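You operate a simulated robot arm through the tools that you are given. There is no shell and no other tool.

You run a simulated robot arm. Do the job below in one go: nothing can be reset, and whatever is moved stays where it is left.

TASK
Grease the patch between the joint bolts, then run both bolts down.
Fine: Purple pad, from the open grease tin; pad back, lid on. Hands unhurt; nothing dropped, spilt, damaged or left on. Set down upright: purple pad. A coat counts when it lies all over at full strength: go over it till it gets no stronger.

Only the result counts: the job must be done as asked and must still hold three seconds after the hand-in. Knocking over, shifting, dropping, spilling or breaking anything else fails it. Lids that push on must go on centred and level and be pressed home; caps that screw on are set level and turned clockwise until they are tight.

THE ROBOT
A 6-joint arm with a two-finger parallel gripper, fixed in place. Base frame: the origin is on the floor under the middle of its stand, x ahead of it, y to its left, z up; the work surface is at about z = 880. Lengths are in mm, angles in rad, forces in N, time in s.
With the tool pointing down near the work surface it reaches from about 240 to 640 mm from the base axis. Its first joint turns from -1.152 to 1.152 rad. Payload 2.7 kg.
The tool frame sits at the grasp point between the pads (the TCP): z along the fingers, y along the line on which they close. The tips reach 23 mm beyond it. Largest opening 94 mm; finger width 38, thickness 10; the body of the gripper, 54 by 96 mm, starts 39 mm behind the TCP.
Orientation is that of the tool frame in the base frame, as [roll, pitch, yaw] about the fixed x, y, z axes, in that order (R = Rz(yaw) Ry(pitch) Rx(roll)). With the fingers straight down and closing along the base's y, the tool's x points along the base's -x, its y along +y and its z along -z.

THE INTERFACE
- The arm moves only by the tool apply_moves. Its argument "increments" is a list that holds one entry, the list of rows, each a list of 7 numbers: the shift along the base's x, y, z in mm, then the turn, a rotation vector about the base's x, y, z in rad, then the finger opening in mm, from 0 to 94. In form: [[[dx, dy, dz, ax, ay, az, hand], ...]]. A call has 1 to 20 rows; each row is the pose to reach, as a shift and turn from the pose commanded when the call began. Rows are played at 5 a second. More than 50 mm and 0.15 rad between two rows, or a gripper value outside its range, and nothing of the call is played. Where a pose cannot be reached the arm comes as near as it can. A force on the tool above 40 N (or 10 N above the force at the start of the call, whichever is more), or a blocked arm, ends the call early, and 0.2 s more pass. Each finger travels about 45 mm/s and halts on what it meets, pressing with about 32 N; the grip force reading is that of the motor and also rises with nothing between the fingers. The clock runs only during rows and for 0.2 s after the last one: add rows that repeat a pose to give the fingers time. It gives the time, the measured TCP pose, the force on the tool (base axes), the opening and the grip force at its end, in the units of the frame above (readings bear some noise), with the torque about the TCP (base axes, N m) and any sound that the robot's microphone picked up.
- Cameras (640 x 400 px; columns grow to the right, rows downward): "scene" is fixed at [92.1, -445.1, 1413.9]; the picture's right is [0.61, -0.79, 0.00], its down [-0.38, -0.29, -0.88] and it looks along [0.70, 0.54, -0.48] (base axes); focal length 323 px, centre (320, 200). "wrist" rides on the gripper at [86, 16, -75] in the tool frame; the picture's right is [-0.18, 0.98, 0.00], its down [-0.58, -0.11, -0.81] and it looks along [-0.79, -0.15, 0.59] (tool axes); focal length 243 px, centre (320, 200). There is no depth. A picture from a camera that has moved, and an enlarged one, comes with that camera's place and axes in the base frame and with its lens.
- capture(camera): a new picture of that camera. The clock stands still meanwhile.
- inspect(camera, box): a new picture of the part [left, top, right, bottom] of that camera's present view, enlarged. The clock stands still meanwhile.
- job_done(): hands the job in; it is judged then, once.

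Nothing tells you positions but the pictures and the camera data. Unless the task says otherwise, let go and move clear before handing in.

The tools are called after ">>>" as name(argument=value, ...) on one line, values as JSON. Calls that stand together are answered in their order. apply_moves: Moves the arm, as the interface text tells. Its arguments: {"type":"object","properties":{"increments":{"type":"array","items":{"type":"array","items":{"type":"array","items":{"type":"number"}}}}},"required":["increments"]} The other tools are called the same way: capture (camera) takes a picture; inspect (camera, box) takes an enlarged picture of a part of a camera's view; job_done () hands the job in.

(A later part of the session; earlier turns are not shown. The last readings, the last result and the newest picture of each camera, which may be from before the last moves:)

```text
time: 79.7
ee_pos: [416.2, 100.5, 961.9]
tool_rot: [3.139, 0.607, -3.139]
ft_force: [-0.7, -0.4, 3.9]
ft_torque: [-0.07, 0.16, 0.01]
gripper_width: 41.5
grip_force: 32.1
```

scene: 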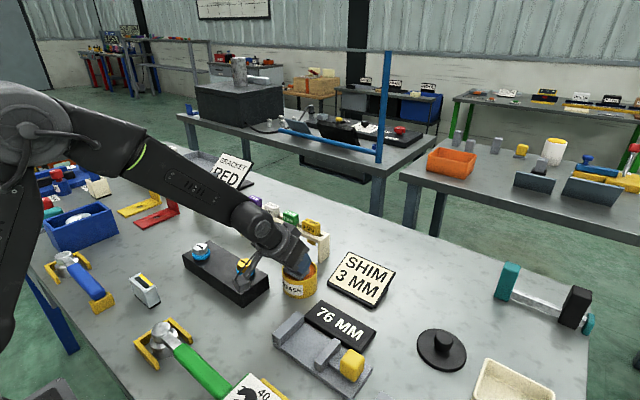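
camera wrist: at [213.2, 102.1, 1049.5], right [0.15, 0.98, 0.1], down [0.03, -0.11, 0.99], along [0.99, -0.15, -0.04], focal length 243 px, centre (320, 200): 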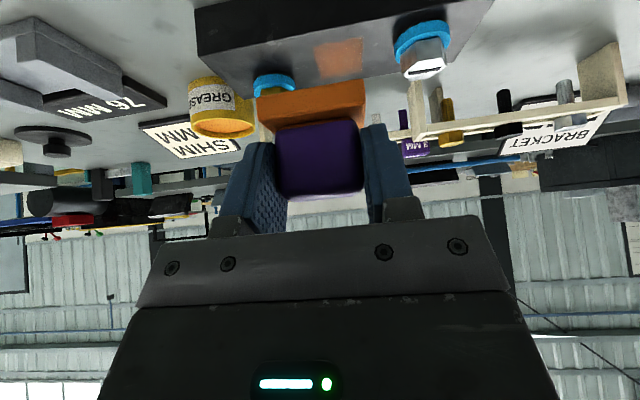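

Light contact again. I'm wiping over the entire patch with slow strokes.

>>> apply_moves(increments=[[[3, 1, 0, 0, 0, 0, 0], [6, 2, 0, 0, 0, 0, 0], [9, 3, 0, 0, 0, 0, 0], [11, 3, 0, 0, 0, 0, 0], [8, 3, 0, 0, 0, 0, 0], [5, 3, 0, 0, 0, 0, 0], [2, 3, 0, 0, 0, 0, 0], [-1, 3, 0, 0, 0, 0, 0], [-4, 3, 0, 0, 0, 0, 0], [-7, 3, 0, 0, 0, 0, 0], [-10, 2, 0, 0, 0, 0, 0], [-11, -1, 0, 0, 0, 0, 0], [-8, -3, 0, 0, 0, 0, 0], [-5, -3, 0, 0, 0, 0, 0], [-2, -3, 0, 0, 0, 0, 0], [1, -3, 0, 0, 0, 0, 0], [4, -3, 0, 0, 0, 0, 0], [7, -3, 0, 0, 0, 0, 0], [10, -2, 0, 0, 0, 0, 0], [10, 0, 0, 0, 0, 0, 0]]])

>>> apply_moves(increments=[[[-3, 2, 0, 0, 0, 0, 0], [-6, -2, 0, 0, 0, 0, 0], [-9, 2, 0, 0, 0, 0, 0], [-12, -2, 0, 0, 0, 0, 0], [-15, 2, 0, 0, 0, 0, 0], [-18, -2, 0, 0, 0, 0, 0], [-21, 2, 0, 0, 0, 0, 0], [-18, -2, 0, 0, 0, 0, 0], [-15, 2, 0, 0, 0, 0, 0], [-12, -2, 0, 0, 0, 0, 0], [-9, 2, 0, 0, 0, 0, 0], [-10, 0, 0, 0, 0, 0, 0]]])

>>> apply_moves(increments=[[[0, 0, 5, 0, 0, 0, 0], [0, 0, 15, 0, 0, 0, 0], [-5, 0, 30, 0, 0, 0, 0], [-25, -6, 42, 0, 0, 0, 0], [-48, -12, 52, 0, 0, 0, 0], [-57, -12, 56, 0, 0, 0, 0], [-57, -12, 56, 0, 0, 0, 0]]])

>>> inspect(camera="wrist", box=[240, 0, 432, 120])

>>> inspect(camera="scene", box=[196, 246, 260, 286])

```text
time: 83.9
ee_pos: [426.3, 98.9, 961.3]
tool_rot: [3.141, 0.606, -3.14]
ft_force: [-0.2, -3.8, 8.6]
ft_torque: [-0.1, 0.12, 0.04]
gripper_width: 41.8
grip_force: 32.6
```

```text
time: 86.5
ee_pos: [415.6, 99.1, 960.2]
tool_rot: [3.14, 0.606, -3.139]
ft_force: [0.7, 1.9, 4.9]
ft_torque: [0.1, 0.04, -0.01]
gripper_width: 41.6
grip_force: 32.4
```

```text
time: 88.1
ee_pos: [358.2, 88.6, 1017.4]
tool_rot: [3.139, 0.604, -3.14]
ft_force: [0.3, 0.1, -2.7]
ft_torque: [0.0, 0.05, 0.01]
gripper_width: 41.7
grip_force: 32.1
```

```text
3.33 times, centred on (336, 60) of wrist
camera zoom: at [244.9, 104.7, 1028.4], right [0.15, 0.98, 0.11], down [0.02, -0.11, 0.99], along [0.99, -0.15, -0.04], focal length 809 px, centre (267, 667)
```

zoom: 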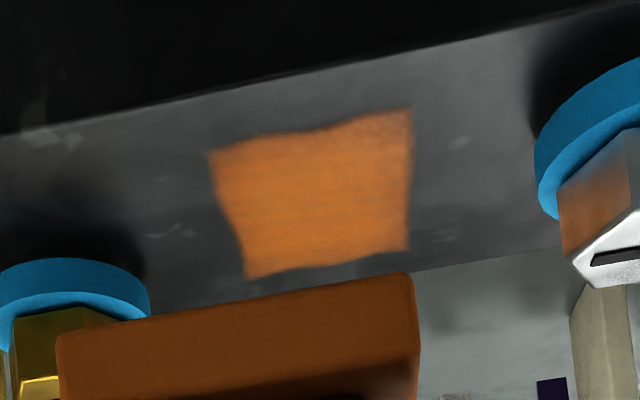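

```text
10.00 times, centred on (228, 266) of scene
camera zoom: at [92.2, -445.1, 1413.9], right [0.61, -0.79, 0.0], down [-0.38, -0.29, -0.88], along [0.7, 0.54, -0.48], focal length 3230 px, centre (1240, -460)
```

zoom: 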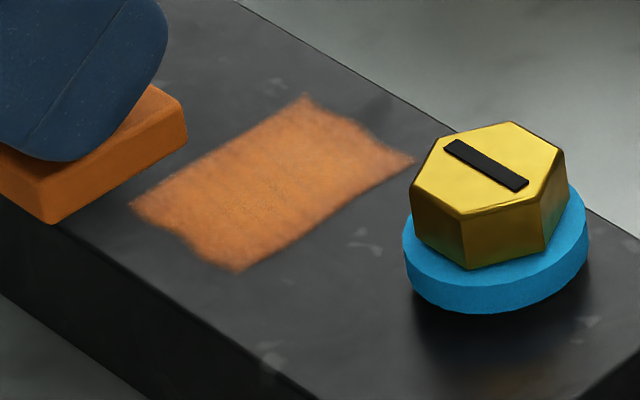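

There's no further change, so the coat is at full strength all over. I'm carrying the pad back to its spot.

>>> apply_moves(increments=[[[0, -15, 2, 0, 0, 0, 0], [0, -45, 2, 0, 0, 0, 0], [2, -80, 2, 0, 0, 0, 0], [8, -112, 2, 0, 0, 0, 0], [25, -140, 2, 0, 0, 0, 0], [50, -165, 2, 0, 0, 0, 0], [75, -190, 2, 0, 0, 0, 0], [100, -215, 2, 0, 0, 0, 0], [125, -240, 2, 0, 0, 0, 0], [150, -265, 0, 0, 0, 0, 0], [172, -290, -5, 0, 0, 0, 0], [194, -315, -10, 0, 0, 0, 0], [216, -340, -15, 0, 0, 0, 0], [238, -362, -22, 0, 0, 0, 0], [258, -378, -30, 0, 0, 0, 0], [272, -386, -38, 0, 0, 0, 0], [280, -387.4, -45, 0, 0, 0, 0], [280, -387.4, -45, 0, 0, 0, 0]]])

>>> capture(camera="wrist")

>>> inspect(camera="scene", box=[340, 200, 500, 320])

```text
time: 91.9
ee_pos: [637.5, -300.5, 971.3]
tool_rot: [3.139, 0.603, -3.14]
ft_force: [0.6, 0.2, -0.4]
ft_torque: [0.0, 0.01, 0.02]
gripper_width: 41.8
grip_force: 31.6
```

```text
taken
camera wrist: at [524.2, -283.7, 981.9], right [0.15, 0.98, 0.11], down [0.02, -0.11, 0.99], along [0.99, -0.15, -0.04], focal length 243 px, centre (320, 200)
```

wrist: 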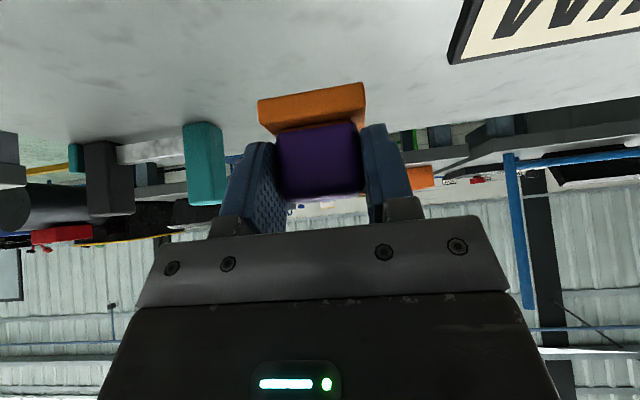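

```text
3.33 times, centred on (420, 260) of scene
camera zoom: at [92.2, -445.1, 1413.9], right [0.61, -0.79, 0.0], down [-0.38, -0.29, -0.88], along [0.7, 0.54, -0.48], focal length 1077 px, centre (-13, 0)
```

zoom: 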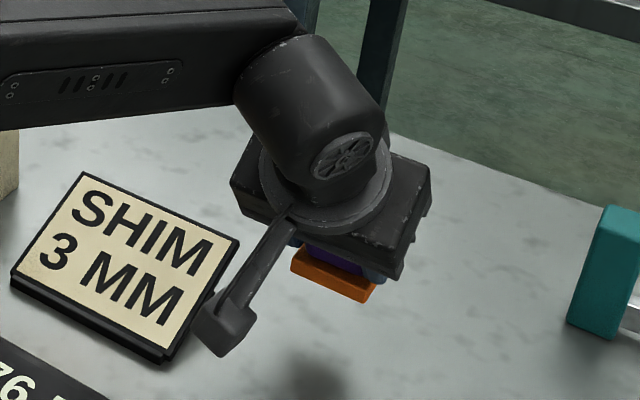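

>>> apply_moves(increments=[[[4, 0, -8, 0, 0, 0, 0], [8, 0, -17, 0, 0, 0, 0], [12, 0, -26, 0, 0, 0, 0], [16, 0, -35, 0, 0, 0, 0], [19, 0, -42, 0, 0, 0, 0], [19.5, 0.3, -46, 0, 0, 0, 0], [19.5, 0.3, -47.5, 0, 0, 0, 0], [19.5, 0.3, -47.5, 0, 0, 0, 0]]])

>>> apply_moves(increments=[[[0, 0, -1, 0, 0, 0, 0], [0, 0, -1, 0, 0, 0, 0]]])

>>> apply_moves(increments=[[[0, 0, -1, 0, 0, 0, 0], [0, 0, -1, 0, 0, 0, 0]]])

```text
time: 93.7
ee_pos: [658.6, -299.5, 922.9]
tool_rot: [3.14, 0.605, -3.14]
ft_force: [-0.4, 0.7, -2.3]
ft_torque: [-0.01, 0.02, -0.02]
gripper_width: 41.5
grip_force: 31.7
```

```text
time: 94.3
ee_pos: [658.3, -299.3, 923.6]
tool_rot: [3.139, 0.606, -3.139]
ft_force: [0.1, 0.7, -1.4]
ft_torque: [0.04, 0.04, -0.01]
gripper_width: 41.8
grip_force: 32.0
```

```text
time: 94.9
ee_pos: [658.1, -299.8, 922.5]
tool_rot: [3.139, 0.607, -3.14]
ft_force: [0.3, 0.5, -2.3]
ft_torque: [0.02, -0.01, -0.03]
gripper_width: 41.9
grip_force: 31.8
```

>>> apply_moves(increments=[[[0, 0, -0.7, 0, 0, 0, 0], [0, 0, -0.7, 0, 0, 0, 0]]])

>>> apply_moves(increments=[[[0, 0, -0.7, 0, 0, 0, 0], [0, 0, -0.7, 0, 0, 0, 0]]])

>>> inspect(camera="wrist", box=[220, 60, 412, 180])

```text
time: 95.5
ee_pos: [658.5, -299.5, 922.9]
tool_rot: [-3.141, 0.606, -3.139]
ft_force: [-1.2, -0.7, 2.4]
ft_torque: [0.03, 0.09, -0.02]
gripper_width: 42.0
grip_force: 32.2
```

```text
time: 96.1
ee_pos: [658.7, -301.0, 921.0]
tool_rot: [-3.141, 0.609, -3.138]
ft_force: [0.9, -1.8, 6.5]
ft_torque: [0.05, 0.05, 0.02]
gripper_width: 42.0
grip_force: 32.0
```

```text
3.33 times, centred on (316, 120) of wrist
camera zoom: at [544.4, -283.5, 933.0], right [0.15, 0.98, 0.1], down [0.02, -0.11, 0.99], along [0.99, -0.15, -0.03], focal length 809 px, centre (333, 467)
```

zoom: 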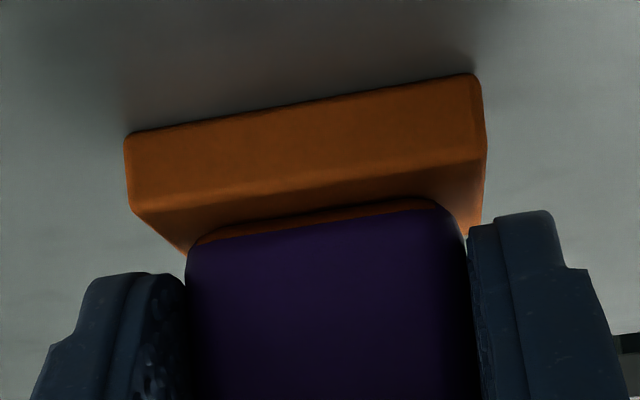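

The pad is sitting flat on the bench. I'm opening the fingers and rising clear.

>>> apply_moves(increments=[[[0, 0, 0.4, 0, 0, 0, 20], [0, 0, 0.4, 0, 0, 0, 36], [0, 0, 0.4, 0, 0, 0, 42], [0, 0, 0.4, 0, 0, 0, 48], [0, 0, 0.4, 0, 0, 0, 58], [0, 0, 0.4, 0, 0, 0, 70], [0, 0, 0.4, 0, 0, 0, 76], [0, 0, 0.4, 0, 0, 0, 76]]])

>>> inspect(camera="wrist", box=[160, 20, 480, 220])

```text
time: 97.9
ee_pos: [657.5, -301.7, 920.5]
tool_rot: [3.14, 0.606, -3.14]
ft_force: [0.0, -0.7, -0.7]
ft_torque: [-0.01, -0.04, 0.04]
gripper_width: 76.1
grip_force: 0.0
```

```text
2.00 times, centred on (320, 120) of wrist
camera zoom: at [543.9, -283.3, 932.8], right [0.15, 0.98, 0.11], down [0.02, -0.11, 0.99], along [0.99, -0.15, -0.04], focal length 485 px, centre (320, 360)
```

zoom: 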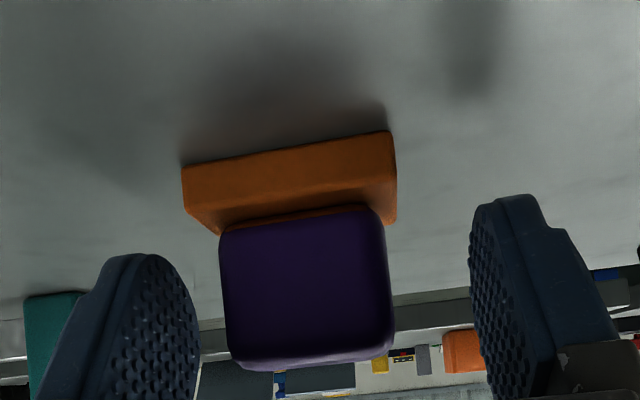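

>>> apply_moves(increments=[[[0, 0, 5, 0, 0, 0, 76], [0, 0, 15, 0, 0, 0, 76], [-3, 0, 30, 0, 0, 0, 76], [-10, 0, 50, 0, 0, 0, 76], [-20, 0, 70, 0, 0, 0, 76], [-30, 0, 90, 0, 0, 0, 76], [-45, 0, 110, 0, 0, 0, 76], [-60, 0, 125, 0, 0, 0, 76], [-60, 0, 125, 0, 0, 0, 76]]])

>>> inspect(camera="scene", box=[370, 250, 530, 350])

>>> capture(camera="wrist")

```text
time: 99.9
ee_pos: [598.2, -298.1, 1043.2]
tool_rot: [3.141, 0.606, -3.14]
ft_force: [-0.2, 0.4, -0.8]
ft_torque: [0.02, 0.0, 0.0]
gripper_width: 76.3
grip_force: 0.0
```

```text
4.00 times, centred on (450, 300) of scene
camera zoom: at [92.1, -445.1, 1413.9], right [0.61, -0.79, 0.0], down [-0.38, -0.29, -0.88], along [0.7, 0.54, -0.48], focal length 1292 px, centre (-200, -200)
```

zoom: 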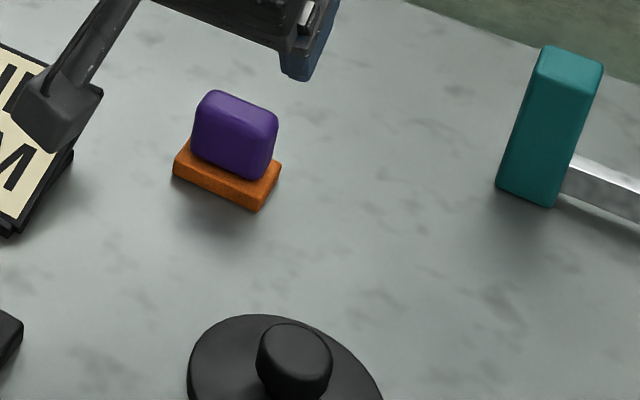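

```text
taken
camera wrist: at [485.2, -282.0, 1055.6], right [0.15, 0.98, 0.11], down [0.02, -0.11, 0.99], along [0.99, -0.15, -0.04], focal length 243 px, centre (320, 200)
```

wrist: 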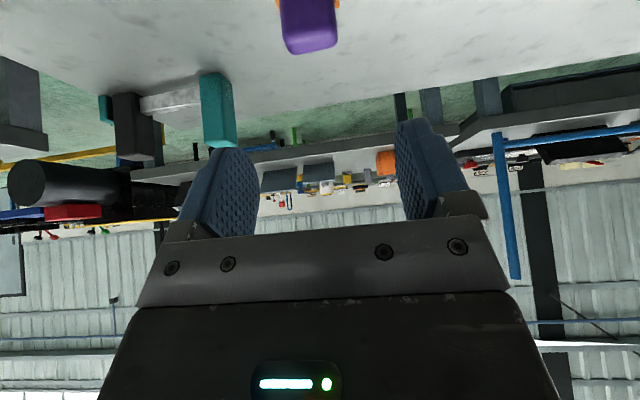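

The pad is back upright, within about 4 mm of where it started. Next is the lid near (539,−379), so I'll reduce the tilt to 0.3 rad and get a clear view of it.

>>> apply_moves(increments=[[[-20, -10, 0, 0, 0.06, 0, 76], [-45, -22, 0, 0, 0.12, 0, 76], [-70, -36, -8, 0, 0.18, 0, 76], [-92, -50, -20, 0, 0.24, 0, 76], [-108, -62, -32, 0, 0.3, 0, 76], [-112, -67, -40, 0, 0.3, 0, 76], [-112, -67, -40, 0, 0.3, 0, 76]]])

>>> capture(camera="wrist")

>>> capture(camera="scene")

```text
time: 101.5
ee_pos: [485.9, -365.9, 1005.6]
tool_rot: [3.14, 0.304, -3.139]
ft_force: [-0.8, 0.5, 0.9]
ft_torque: [-0.01, 0.01, 0.0]
gripper_width: 76.3
grip_force: 0.1
```

```text
taken
camera wrist: at [380.6, -350.1, 1050.4], right [0.17, 0.98, 0.06], down [0.31, -0.11, 0.94], along [0.93, -0.15, -0.33], focal length 243 px, centre (320, 200)
```

wrist: 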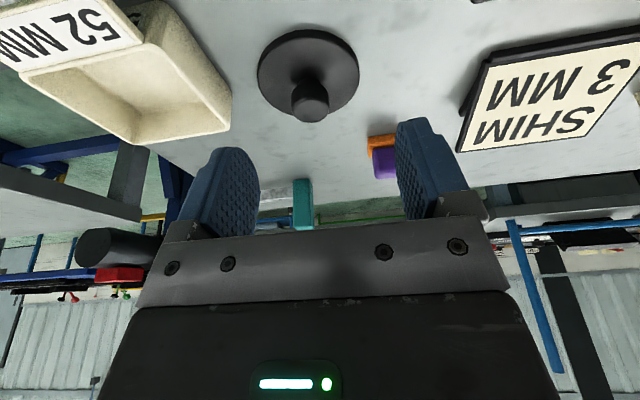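

```text
taken
```

scene: 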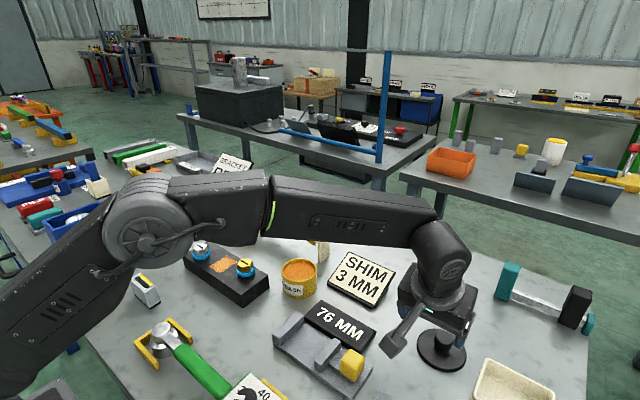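

>>> inspect(camera="wrist", box=[240, 20, 400, 140])

```text
3.33 times, centred on (320, 80) of wrist
camera zoom: at [380.6, -350.1, 1050.4], right [0.17, 0.98, 0.06], down [0.31, -0.11, 0.94], along [0.93, -0.15, -0.33], focal length 809 px, centre (320, 600)
```

zoom: 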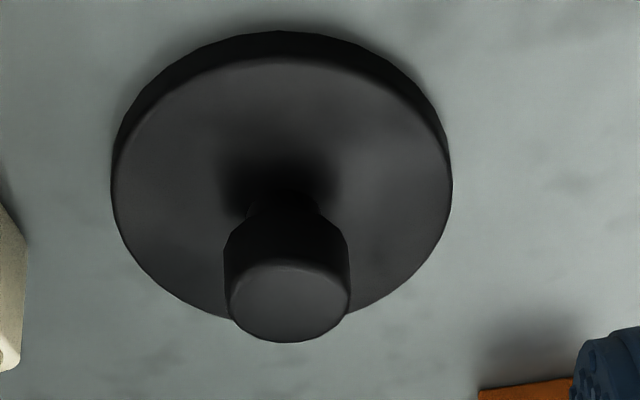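

The lid centre is about (542,−379.5). The knob head is about 30 mm across with its top at z≈915, and the disc top is near 887. I'll approach the knob with the same 0.3 rad tilt.

>>> apply_moves(increments=[[[15, -4, -10, 0, 0, 0, 64], [35, -9, -25, 0, 0, 0, 60], [52.5, -13.5, -40, 0, 0, 0, 60], [52.5, -13.5, -58, 0, 0, 0, 60], [52.5, -13.5, -58, 0, 0, 0, 60]]])

>>> inspect(camera="wrist", box=[160, 0, 480, 200])

>>> inspect(camera="scene", box=[340, 250, 540, 400])

```text
time: 102.7
ee_pos: [537.4, -380.1, 949.0]
tool_rot: [3.139, 0.304, -3.14]
ft_force: [0.2, 0.3, -0.2]
ft_torque: [-0.01, -0.02, 0.01]
gripper_width: 60.0
grip_force: 0.1
```

```text
2.00 times, centred on (320, 100) of wrist
camera zoom: at [431.8, -364.6, 993.9], right [0.17, 0.98, 0.06], down [0.31, -0.11, 0.94], along [0.93, -0.15, -0.33], focal length 485 px, centre (320, 400)
```

zoom: 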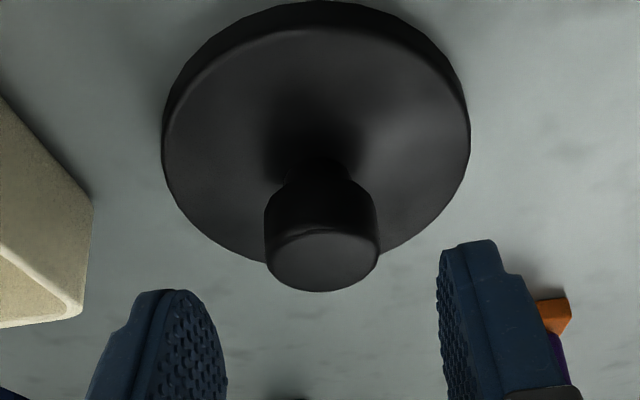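

```text
2.67 times, centred on (440, 325) of scene
camera zoom: at [92.2, -445.1, 1413.9], right [0.61, -0.79, 0.0], down [-0.38, -0.29, -0.88], along [0.7, 0.54, -0.48], focal length 861 px, centre (0, -133)
```

zoom: 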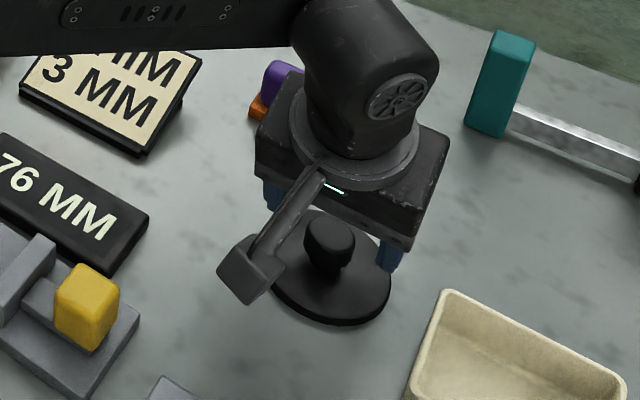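

>>> apply_moves(increments=[[[1.6, 1.3, -8, 0, 0, 0, 60], [1.6, 1.3, -18, 0, 0, 0, 60], [1.6, 1.3, -26, 0, 0, 0, 60], [1.6, 1.3, -30.5, 0, 0, 0, 60], [1.6, 1.3, -30.5, 0, 0, 0, 60]]])

>>> inspect(camera="wrist", box=[160, 0, 480, 200])

```text
time: 103.9
ee_pos: [539.0, -379.0, 918.2]
tool_rot: [3.139, 0.306, -3.141]
ft_force: [-0.5, 0.0, 0.0]
ft_torque: [-0.01, 0.0, 0.01]
gripper_width: 60.1
grip_force: 0.1
```

```text
2.00 times, centred on (320, 100) of wrist
camera zoom: at [434.7, -363.3, 963.0], right [0.17, 0.98, 0.06], down [0.31, -0.11, 0.94], along [0.93, -0.15, -0.33], focal length 485 px, centre (320, 400)
```

zoom: 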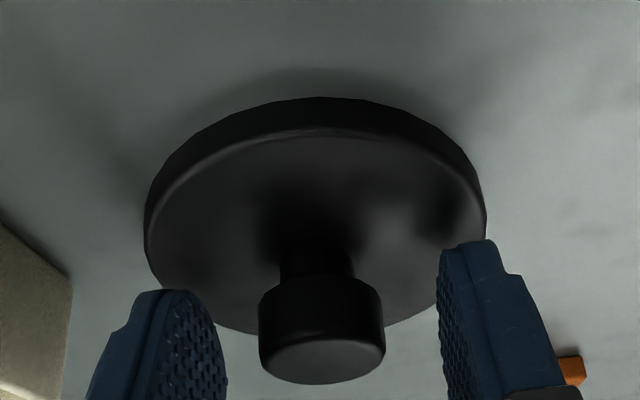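

Aligned over the knob. Closing on it.

>>> apply_moves(increments=[[[0, 0, 0, 0, 0, 0, 48], [0, 0, 0, 0, 0, 0, 38], [0, 0, 0, 0, 0, 0, 30], [0, 0, 0, 0, 0, 0, 20], [0, 0, 0, 0, 0, 0, 8], [0, 0, 0, 0, 0, 0, 0], [0, 0, 0, 0, 0, 0, 0]]])

>>> inspect(camera="wrist", box=[160, 0, 480, 200])

```text
time: 105.5
ee_pos: [540.2, -379.3, 919.9]
tool_rot: [3.139, 0.305, -3.141]
ft_force: [0.0, -0.6, -0.5]
ft_torque: [-0.01, 0.01, -0.02]
gripper_width: 30.2
grip_force: 31.4
```

```text
2.00 times, centred on (320, 100) of wrist
camera zoom: at [434.6, -363.3, 963.2], right [0.17, 0.98, 0.06], down [0.31, -0.11, 0.94], along [0.93, -0.15, -0.33], focal length 485 px, centre (320, 400)
```

zoom: 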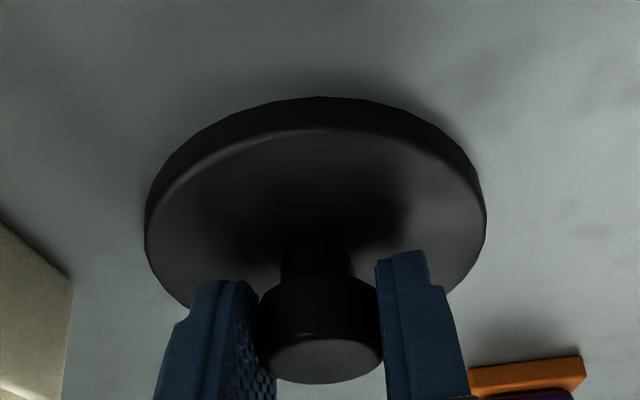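

>>> apply_moves(increments=[[[0, 0, 1, 0, 0, 0, 0], [0, 0, 3, 0, 0, 0, 0], [0, 0, 6, 0, 0, 0, 0], [-1, 0, 11, 0, 0, 0, 0], [-3, 0, 17, 0, 0, 0, 0], [-6, 2, 24, 0, 0, 0, 0], [-9, 5, 32, 0, 0, 0, 0], [-12, 8, 40, 0, 0, 0, 0], [-14, 10, 46, 0, 0, 0, 0], [-14, 10, 46, 0, 0, 0, 0]]])

>>> capture(camera="wrist")

>>> inspect(camera="scene", box=[340, 230, 540, 380])

```text
time: 107.7
ee_pos: [525.9, -368.9, 964.9]
tool_rot: [3.138, 0.305, -3.138]
ft_force: [-0.4, -0.6, -0.7]
ft_torque: [0.02, -0.03, 0.01]
gripper_width: 30.3
grip_force: 31.7
```

```text
taken
camera wrist: at [421.5, -351.2, 1008.9], right [0.17, 0.98, 0.06], down [0.31, -0.11, 0.94], along [0.93, -0.15, -0.33], focal length 243 px, centre (320, 200)
```

wrist: 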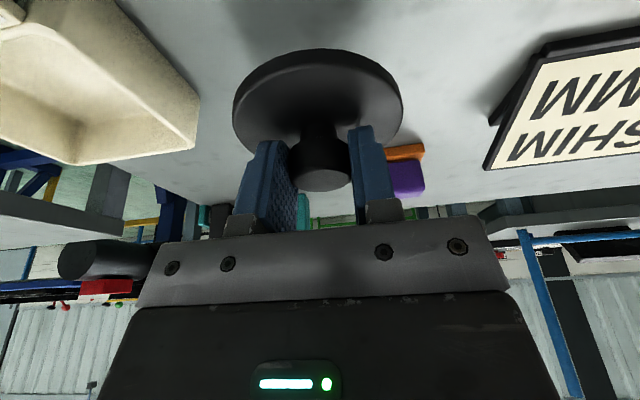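

```text
2.67 times, centred on (440, 305) of scene
camera zoom: at [92.2, -445.1, 1413.9], right [0.61, -0.79, 0.0], down [-0.38, -0.29, -0.88], along [0.7, 0.54, -0.48], focal length 861 px, centre (0, -80)
```

zoom: 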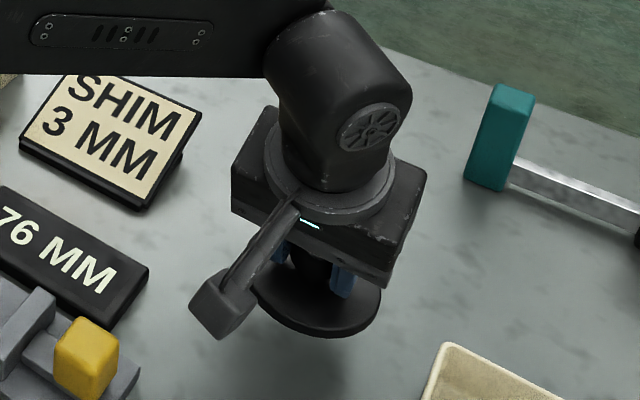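

>>> inspect(camera="wrist", box=[160, 0, 480, 200])

```text
2.00 times, centred on (320, 100) of wrist
camera zoom: at [421.5, -351.2, 1008.9], right [0.17, 0.98, 0.06], down [0.31, -0.11, 0.94], along [0.93, -0.15, -0.33], focal length 485 px, centre (320, 400)
```

zoom: 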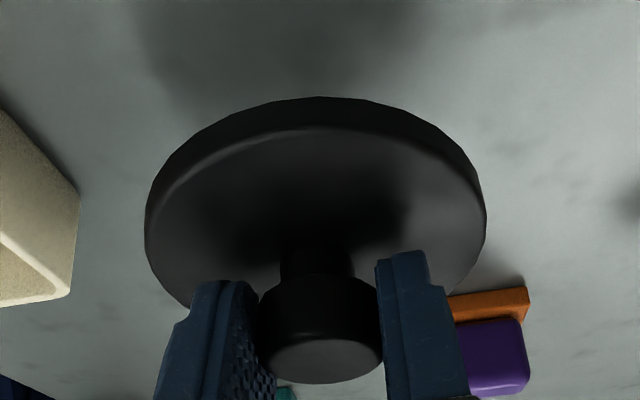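

The lid is held level. I'm moving over to the tin and stopping slightly short at z≈1010 to look.

>>> apply_moves(increments=[[[-4, 10, 12, 0, 0, 0, 0], [-10, 30, 28, 0, 0, 0, 0], [-20, 55, 40, 0, 0, 0, 0], [-32, 80, 46, 0, 0, 0, 0], [-44, 105, 46, 0, 0, 0, 0], [-54, 132, 46, 0, 0, 0, 0], [-62, 160, 46, 0, 0, 0, 0], [-68, 188, 46, 0, 0, 0, 0], [-72, 216, 46, 0, 0, 0, 0], [-74, 244, 46, 0, 0, 0, 0], [-74, 270, 46, 0, 0, 0, 0], [-74, 290, 46, 0, 0, 0, 0], [-74, 300, 46, 0, 0, 0, 0], [-74, 304, 46, 0, 0, 0, 0], [-74, 304, 46, 0, 0, 0, 0]]])

>>> capture(camera="wrist")

>>> inspect(camera="scene", box=[220, 190, 380, 310])

```text
time: 110.9
ee_pos: [451.6, -64.6, 1009.0]
tool_rot: [3.142, 0.306, -3.141]
ft_force: [0.6, 0.1, 0.3]
ft_torque: [0.01, 0.01, -0.03]
gripper_width: 30.3
grip_force: 31.9
```

```text
taken
camera wrist: at [346.0, -48.5, 1055.1], right [0.17, 0.98, 0.06], down [0.31, -0.11, 0.94], along [0.93, -0.15, -0.33], focal length 243 px, centre (320, 200)
```

wrist: 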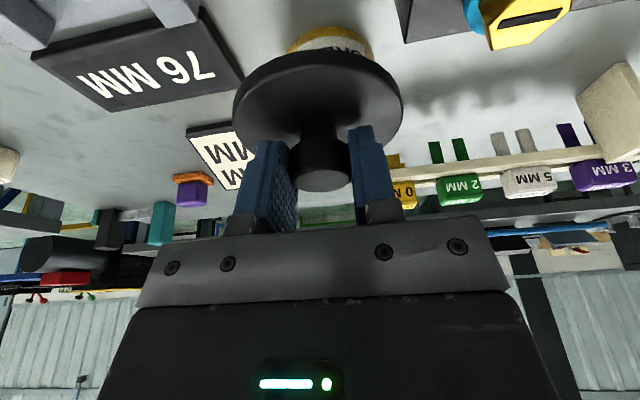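

```text
3.33 times, centred on (300, 250) of scene
camera zoom: at [92.2, -445.1, 1413.9], right [0.61, -0.79, 0.0], down [-0.38, -0.29, -0.88], along [0.7, 0.54, -0.48], focal length 1077 px, centre (387, 33)
```

zoom: 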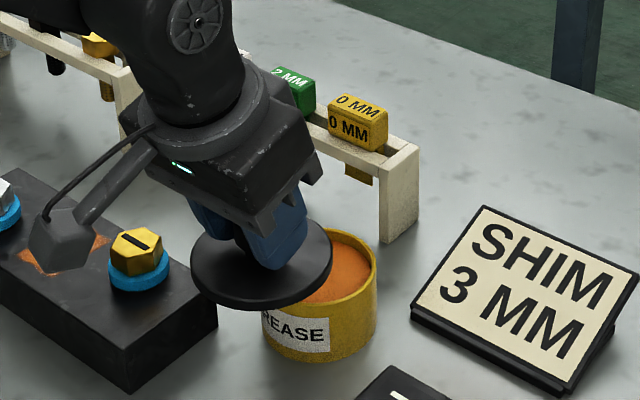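

>>> apply_moves(increments=[[[15, 2, 0, 0, 0, 0, 0], [32, 4, 0, 0, 0, 0, 0], [46, 4.5, 0, 0, 0, 0, 0], [50.6, 4.5, -8, 0, 0, 0, 0], [50.6, 4.5, -18, 0, 0, 0, 0], [50.6, 4.5, -26, 0, 0, 0, 0], [50.6, 4.5, -26, 0, 0, 0, 0]]])

>>> inspect(camera="wrist", box=[160, 0, 480, 200])

>>> inspect(camera="scene", box=[252, 230, 348, 310])

```text
time: 112.5
ee_pos: [501.7, -61.4, 985.5]
tool_rot: [3.139, 0.305, -3.139]
ft_force: [0.1, 0.8, -0.7]
ft_torque: [0.03, -0.03, -0.01]
gripper_width: 30.4
grip_force: 31.8
```

```text
2.00 times, centred on (320, 100) of wrist
camera zoom: at [396.9, -45.9, 1030.4], right [0.17, 0.98, 0.06], down [0.31, -0.11, 0.94], along [0.93, -0.15, -0.33], focal length 485 px, centre (320, 400)
```

zoom: 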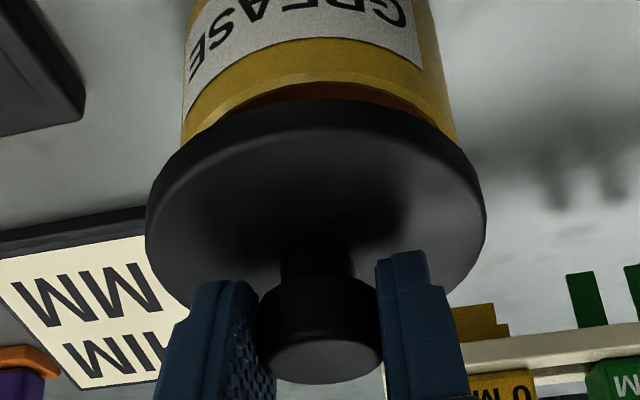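

```text
5.00 times, centred on (300, 270) of scene
camera zoom: at [92.2, -445.1, 1413.9], right [0.61, -0.79, 0.0], down [-0.38, -0.29, -0.88], along [0.7, 0.54, -0.48], focal length 1615 px, centre (420, -150)
```

zoom: 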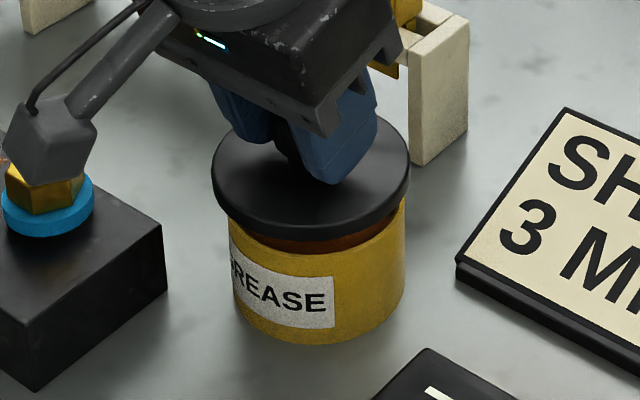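

>>> inspect(camera="wrist", box=[220, 0, 420, 125])

>>> inspect(camera="scene", box=[268, 240, 332, 304])

```text
3.20 times, centred on (320, 62) of wrist
camera zoom: at [396.9, -45.9, 1030.4], right [0.17, 0.98, 0.06], down [0.31, -0.11, 0.94], along [0.93, -0.15, -0.33], focal length 776 px, centre (320, 640)
```

zoom: 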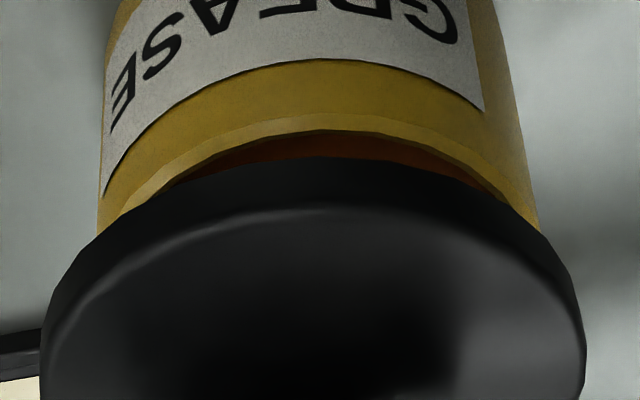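

```text
6.25 times, centred on (300, 272) of scene
camera zoom: at [92.2, -445.1, 1413.9], right [0.61, -0.79, 0.0], down [-0.38, -0.29, -0.88], along [0.7, 0.54, -0.48], focal length 2019 px, centre (445, -250)
```

zoom: 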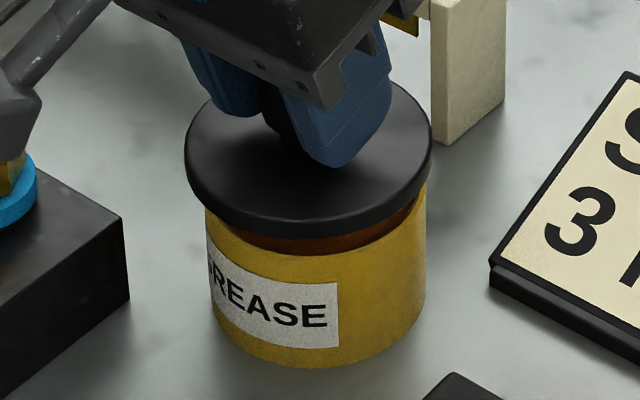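

Both views show the lid slightly off-centre. I'm correcting by about (+4, +1.5) mm and re-checking.

>>> apply_moves(increments=[[[2, 0.7, 0, 0, 0, 0, 0], [4.2, 1.4, 0, 0, 0, 0, 0], [4.2, 1.4, -3, 0, 0, 0, 0], [4.2, 1.4, -6, 0, 0, 0, 0], [4.2, 1.4, -6, 0, 0, 0, 0]]])

>>> inspect(camera="wrist", box=[220, 0, 420, 125])

>>> inspect(camera="scene", box=[268, 240, 332, 304])

```text
time: 113.7
ee_pos: [505.7, -60.3, 978.2]
tool_rot: [3.14, 0.305, -3.14]
ft_force: [-0.2, 0.3, -1.2]
ft_torque: [0.01, -0.04, 0.0]
gripper_width: 30.4
grip_force: 31.7
```

```text
3.20 times, centred on (320, 62) of wrist
camera zoom: at [400.6, -43.1, 1022.3], right [0.17, 0.98, 0.06], down [0.31, -0.11, 0.94], along [0.93, -0.15, -0.33], focal length 776 px, centre (320, 640)
```

zoom: 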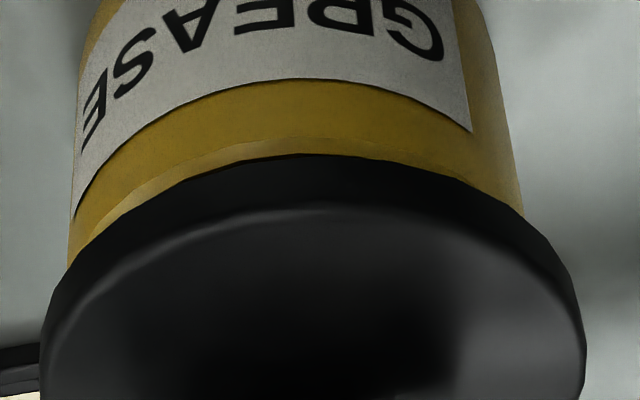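

```text
6.25 times, centred on (300, 272) of scene
camera zoom: at [92.2, -445.1, 1413.9], right [0.61, -0.79, 0.0], down [-0.38, -0.29, -0.88], along [0.7, 0.54, -0.48], focal length 2019 px, centre (445, -250)
```

zoom: 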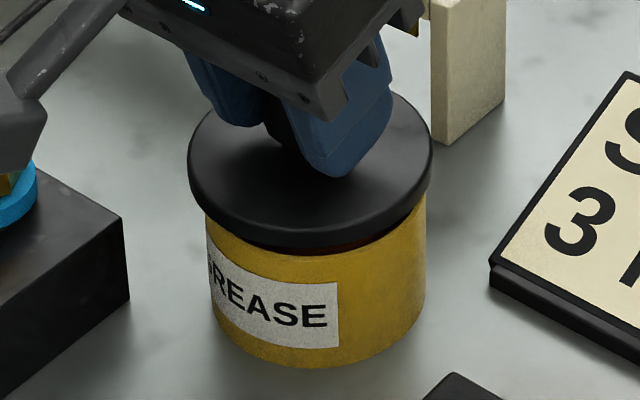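

>>> apply_moves(increments=[[[0.5, -0.3, 0, 0, 0, 0, 0], [1, -0.5, -2, 0, 0, 0, 0], [1, -0.5, -5, 0, 0, 0, 0], [1, -0.5, -5, 0, 0, 0, 0]]])

>>> inspect(camera="wrist", box=[220, 0, 420, 125])

>>> inspect(camera="scene", box=[268, 240, 332, 304])

```text
time: 114.7
ee_pos: [507.5, -59.4, 972.6]
tool_rot: [-3.141, 0.306, -3.139]
ft_force: [0.0, -0.2, -1.4]
ft_torque: [0.01, 0.03, 0.01]
gripper_width: 30.3
grip_force: 31.9
```

```text
3.20 times, centred on (320, 62) of wrist
camera zoom: at [402.4, -42.8, 1017.3], right [0.17, 0.98, 0.06], down [0.31, -0.11, 0.94], along [0.93, -0.15, -0.33], focal length 776 px, centre (320, 640)
```

zoom: 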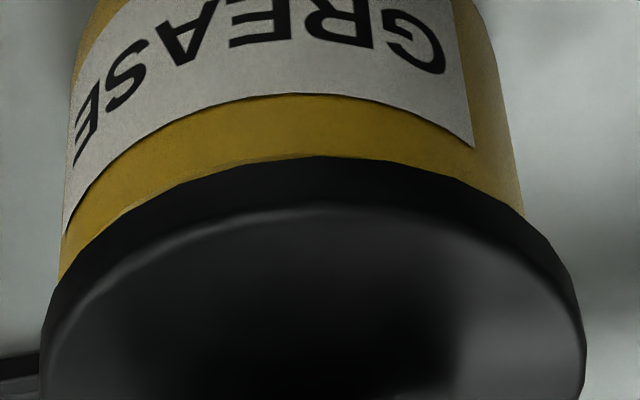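

```text
6.25 times, centred on (300, 272) of scene
camera zoom: at [92.2, -445.1, 1413.9], right [0.61, -0.79, 0.0], down [-0.38, -0.29, -0.88], along [0.7, 0.54, -0.48], focal length 2019 px, centre (445, -250)
```

zoom: 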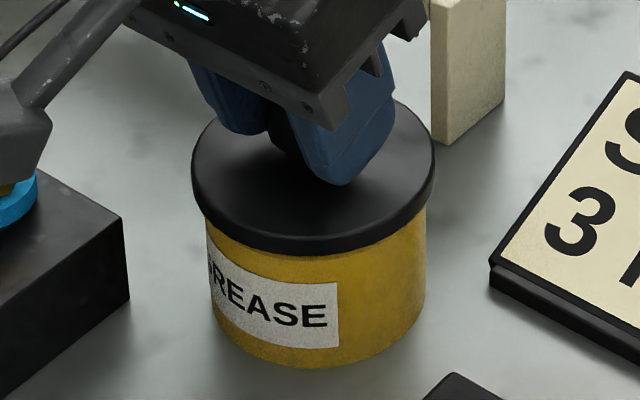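

Alignment is now within about half a millimetre in both views. I'm lowering gently onto the rim.

>>> apply_moves(increments=[[[0.3, 0, -1, 0, 0, 0, 0], [0.3, 0, -2, 0, 0, 0, 0], [0.3, 0, -2, 0, 0, 0, 0]]])

>>> apply_moves(increments=[[[0, 0, -0.7, 0, 0, 0, 0], [0, 0, -1.4, 0, 0, 0, 0], [0, 0, -1.4, 0, 0, 0, 0]]])

>>> apply_moves(increments=[[[0, 0, -0.7, 0, 0, 0, 0], [0, 0, -1.4, 0, 0, 0, 0], [0, 0, -1.4, 0, 0, 0, 0]]])

>>> inspect(camera="scene", box=[268, 240, 332, 304])

```text
time: 115.5
ee_pos: [508.5, -59.1, 972.0]
tool_rot: [3.14, 0.305, -3.139]
ft_force: [-0.8, 0.0, -0.7]
ft_torque: [-0.01, 0.01, -0.03]
gripper_width: 30.3
grip_force: 32.2
```

```text
time: 116.3
ee_pos: [508.0, -58.3, 969.2]
tool_rot: [3.14, 0.305, -3.139]
ft_force: [0.3, -0.2, -1.1]
ft_torque: [-0.01, -0.04, 0.02]
gripper_width: 30.5
grip_force: 31.9
```

```text
time: 117.1
ee_pos: [508.1, -59.7, 969.4]
tool_rot: [3.14, 0.308, -3.141]
ft_force: [-1.0, 1.5, 1.4]
ft_torque: [0.07, 0.04, -0.02]
gripper_width: 30.3
grip_force: 32.2
```

```text
6.25 times, centred on (300, 272) of scene
camera zoom: at [92.1, -445.1, 1413.9], right [0.61, -0.79, 0.0], down [-0.38, -0.29, -0.88], along [0.7, 0.54, -0.48], focal length 2019 px, centre (445, -250)
```

zoom: 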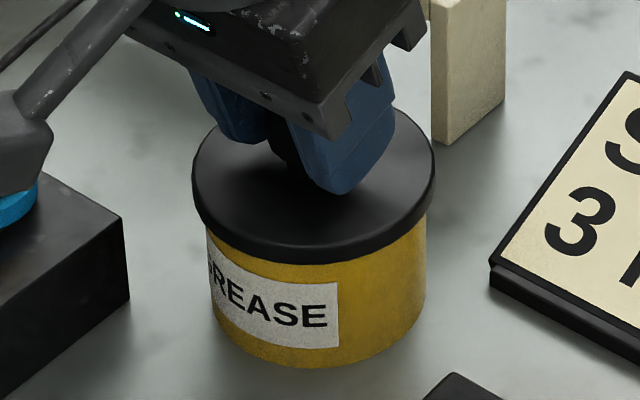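

>>> apply_moves(increments=[[[0, 0, -0.5, 0, 0, 0, 0], [0, 0, -0.5, 0, 0, 0, 0]]])

>>> apply_moves(increments=[[[0, 0, -0.5, 0, 0, 0, 0], [0, 0, -0.5, 0, 0, 0, 0]]])

>>> inspect(camera="wrist", box=[220, 0, 420, 125])

```text
time: 117.7
ee_pos: [507.4, -60.7, 967.1]
tool_rot: [3.141, 0.308, -3.139]
ft_force: [-5.1, -6.4, 7.5]
ft_torque: [-0.1, 0.01, -0.03]
gripper_width: 30.5
grip_force: 32.4
heard: snap
```

```text
time: 118.3
ee_pos: [507.6, -59.8, 967.9]
tool_rot: [-3.141, 0.308, -3.14]
ft_force: [-6.5, -6.0, 10.4]
ft_torque: [-0.14, -0.04, -0.09]
gripper_width: 30.5
grip_force: 32.1
```

```text
3.20 times, centred on (320, 62) of wrist
camera zoom: at [402.4, -43.0, 1013.1], right [0.17, 0.98, 0.06], down [0.31, -0.11, 0.94], along [0.93, -0.15, -0.32], focal length 776 px, centre (320, 640)
```

zoom: 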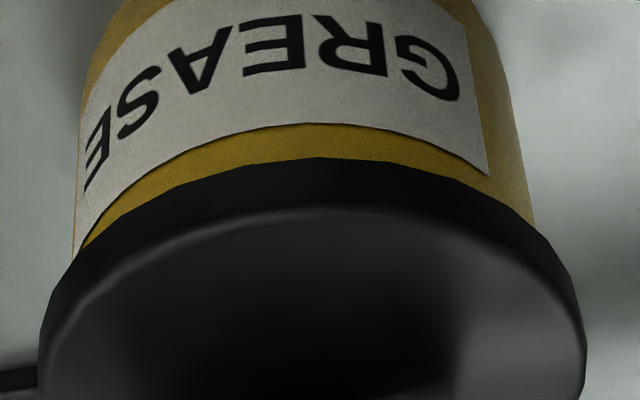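

A snap was heard, so the lid is on. I'll ease off the load, then open and rise clear.

>>> apply_moves(increments=[[[-0.5, -0.5, 0.5, 0, 0, 0, 0], [-0.8, -0.8, 0.8, 0, 0, 0, 0], [-0.8, -0.8, 0.8, 0, 0, 0, 18], [-0.8, -0.8, 0.8, 0, 0, 0, 28], [-0.8, -0.8, 0.8, 0, 0, 0, 32], [-0.8, -0.8, 0.8, 0, 0, 0, 38], [-0.8, -0.8, 0.8, 0, 0, 0, 48], [-0.8, -0.8, 0.8, 0, 0, 0, 60], [-0.8, -0.8, 0.8, 0, 0, 0, 60]]])

>>> inspect(camera="scene", box=[268, 240, 332, 304])

>>> inspect(camera="wrist", box=[160, 0, 480, 200])

```text
time: 120.3
ee_pos: [505.9, -60.8, 969.7]
tool_rot: [3.14, 0.305, -3.14]
ft_force: [-0.1, -0.5, 0.3]
ft_torque: [0.02, 0.01, 0.02]
gripper_width: 60.0
grip_force: 0.1
```

```text
6.25 times, centred on (300, 272) of scene
camera zoom: at [92.1, -445.1, 1413.9], right [0.61, -0.79, 0.0], down [-0.38, -0.29, -0.88], along [0.7, 0.54, -0.48], focal length 2019 px, centre (445, -250)
```

zoom: 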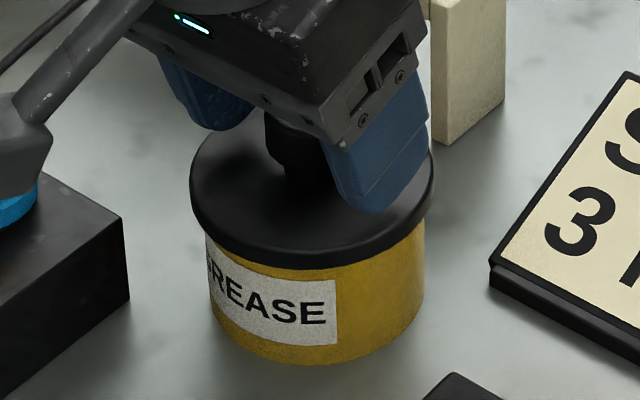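

```text
2.00 times, centred on (320, 100) of wrist
camera zoom: at [401.0, -43.9, 1013.4], right [0.17, 0.98, 0.06], down [0.31, -0.11, 0.94], along [0.93, -0.15, -0.33], focal length 485 px, centre (320, 400)
```

zoom: 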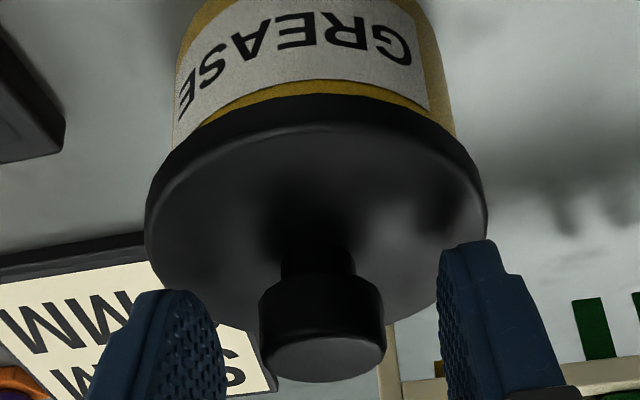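

The lid is seated level. I'll rise, bring the tool vertical, and give the knob a confirming press with closed fingers.

>>> apply_moves(increments=[[[0, 0, 10, 0, 0, 0, 60], [0, 0, 30, 0, 0, 0, 60], [0, 0, 55, 0, 0, 0, 50], [0, 0, 70, 0, 0.1, 0, 30], [0, 0, 75, 0, 0.2, 0, 10], [0, 0, 75, 0, 0.305, 0, 0], [0, 0, 75, 0, 0.305, 0, 0], [0, 0, 75, 0, 0.305, 0, 0]]])

>>> capture(camera="wrist")

>>> capture(camera="scene")

```text
time: 122.1
ee_pos: [508.9, -59.9, 1043.0]
tool_rot: [3.14, -0.001, -3.14]
ft_force: [-0.7, -0.1, -0.5]
ft_torque: [-0.02, -0.03, -0.02]
gripper_width: 0.0
grip_force: 31.8
```

```text
taken
camera wrist: at [421.0, -43.8, 1117.7], right [0.18, 0.98, 0.0], down [0.58, -0.11, 0.81], along [0.79, -0.15, -0.59], focal length 243 px, centre (320, 200)
```

wrist: 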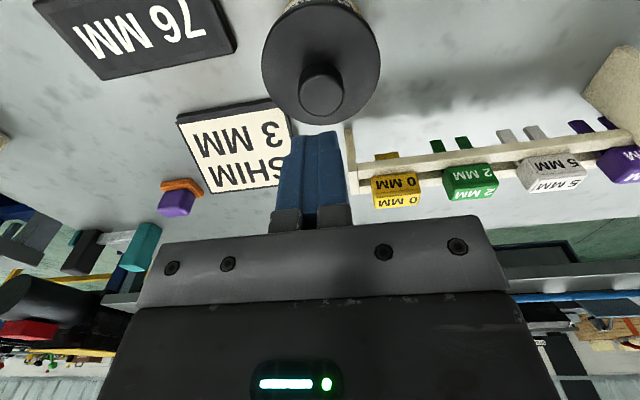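

```text
taken
```

scene: 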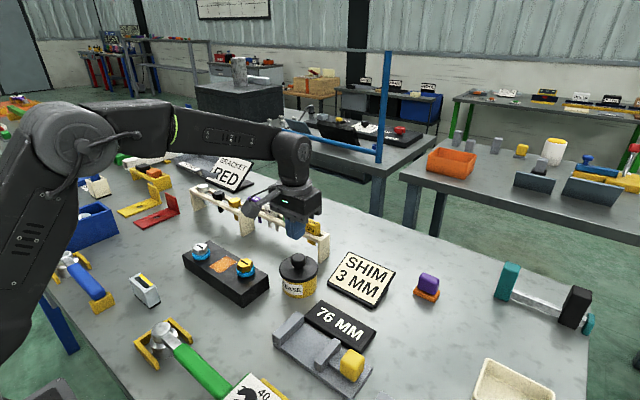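

>>> apply_moves(increments=[[[-1, 0.5, -12, 0, 0, 0, 0], [-1, 0.5, -27, 0, 0, 0, 0], [-1, 0.5, -41, 0, 0, 0, 0], [-1, 0.5, -49, 0, 0, 0, 0], [-1, 0.5, -49, 0, 0, 0, 0]]])

>>> apply_moves(increments=[[[0, 0, -1.5, 0, 0, 0, 0], [0, 0, -3, 0, 0, 0, 0], [0, 0, -3, 0, 0, 0, 0]]])

>>> apply_moves(increments=[[[0, 0, -1, 0, 0, 0, 0], [0, 0, -2, 0, 0, 0, 0], [0, 0, -2, 0, 0, 0, 0]]])

>>> inspect(camera="scene", box=[252, 200, 348, 310])

```text
time: 123.3
ee_pos: [505.3, -60.4, 993.6]
tool_rot: [3.138, 0.002, -3.141]
ft_force: [-0.5, 0.0, 0.4]
ft_torque: [-0.03, -0.01, -0.01]
gripper_width: 0.0
grip_force: 32.4
```

```text
time: 124.1
ee_pos: [506.6, -61.1, 991.1]
tool_rot: [3.139, 0.0, -3.139]
ft_force: [0.2, -0.9, 0.4]
ft_torque: [0.01, 0.03, 0.01]
gripper_width: 0.0
grip_force: 32.8
```

```text
time: 124.9
ee_pos: [505.6, -60.4, 988.7]
tool_rot: [3.14, 0.002, -3.138]
ft_force: [-0.8, -0.2, 1.9]
ft_torque: [-0.05, 0.03, 0.0]
gripper_width: 0.0
grip_force: 31.6
```

```text
3.64 times, centred on (300, 255) of scene
camera zoom: at [92.1, -445.1, 1413.9], right [0.61, -0.79, 0.0], down [-0.38, -0.29, -0.88], along [0.7, 0.54, -0.48], focal length 1175 px, centre (393, 0)
```

zoom: 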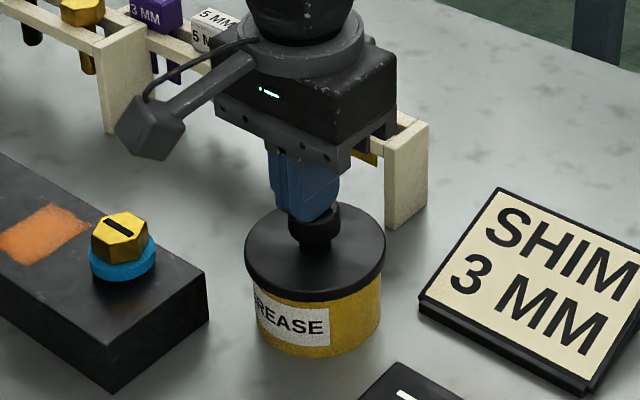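

>>> apply_moves(increments=[[[0, 0, -0.5, 0, 0, 0, 0], [0, 0, -0.5, 0, 0, 0, 0]]])

>>> apply_moves(increments=[[[0, 0, -0.5, 0, 0, 0, 0], [0, 0, -0.5, 0, 0, 0, 0]]])

>>> apply_moves(increments=[[[0, 0, -0.4, 0, 0, 0, 0], [0, 0, -0.4, 0, 0, 0, 0]]])

```text
time: 125.5
ee_pos: [506.8, -60.1, 987.9]
tool_rot: [3.14, 0.002, -3.139]
ft_force: [-7.2, -2.8, 13.5]
ft_torque: [-0.08, 0.15, 0.0]
gripper_width: 0.3
grip_force: 32.0
```

```text
time: 126.1
ee_pos: [506.1, -59.6, 989.2]
tool_rot: [-3.142, 0.005, -3.14]
ft_force: [-5.2, -3.6, 23.2]
ft_torque: [-0.13, 0.15, -0.01]
gripper_width: 0.0
grip_force: 32.3
```

```text
time: 126.7
ee_pos: [506.3, -59.4, 990.0]
tool_rot: [3.139, 0.006, -3.14]
ft_force: [-3.2, -3.7, 27.6]
ft_torque: [-0.11, 0.1, -0.04]
gripper_width: 0.0
grip_force: 31.8
```

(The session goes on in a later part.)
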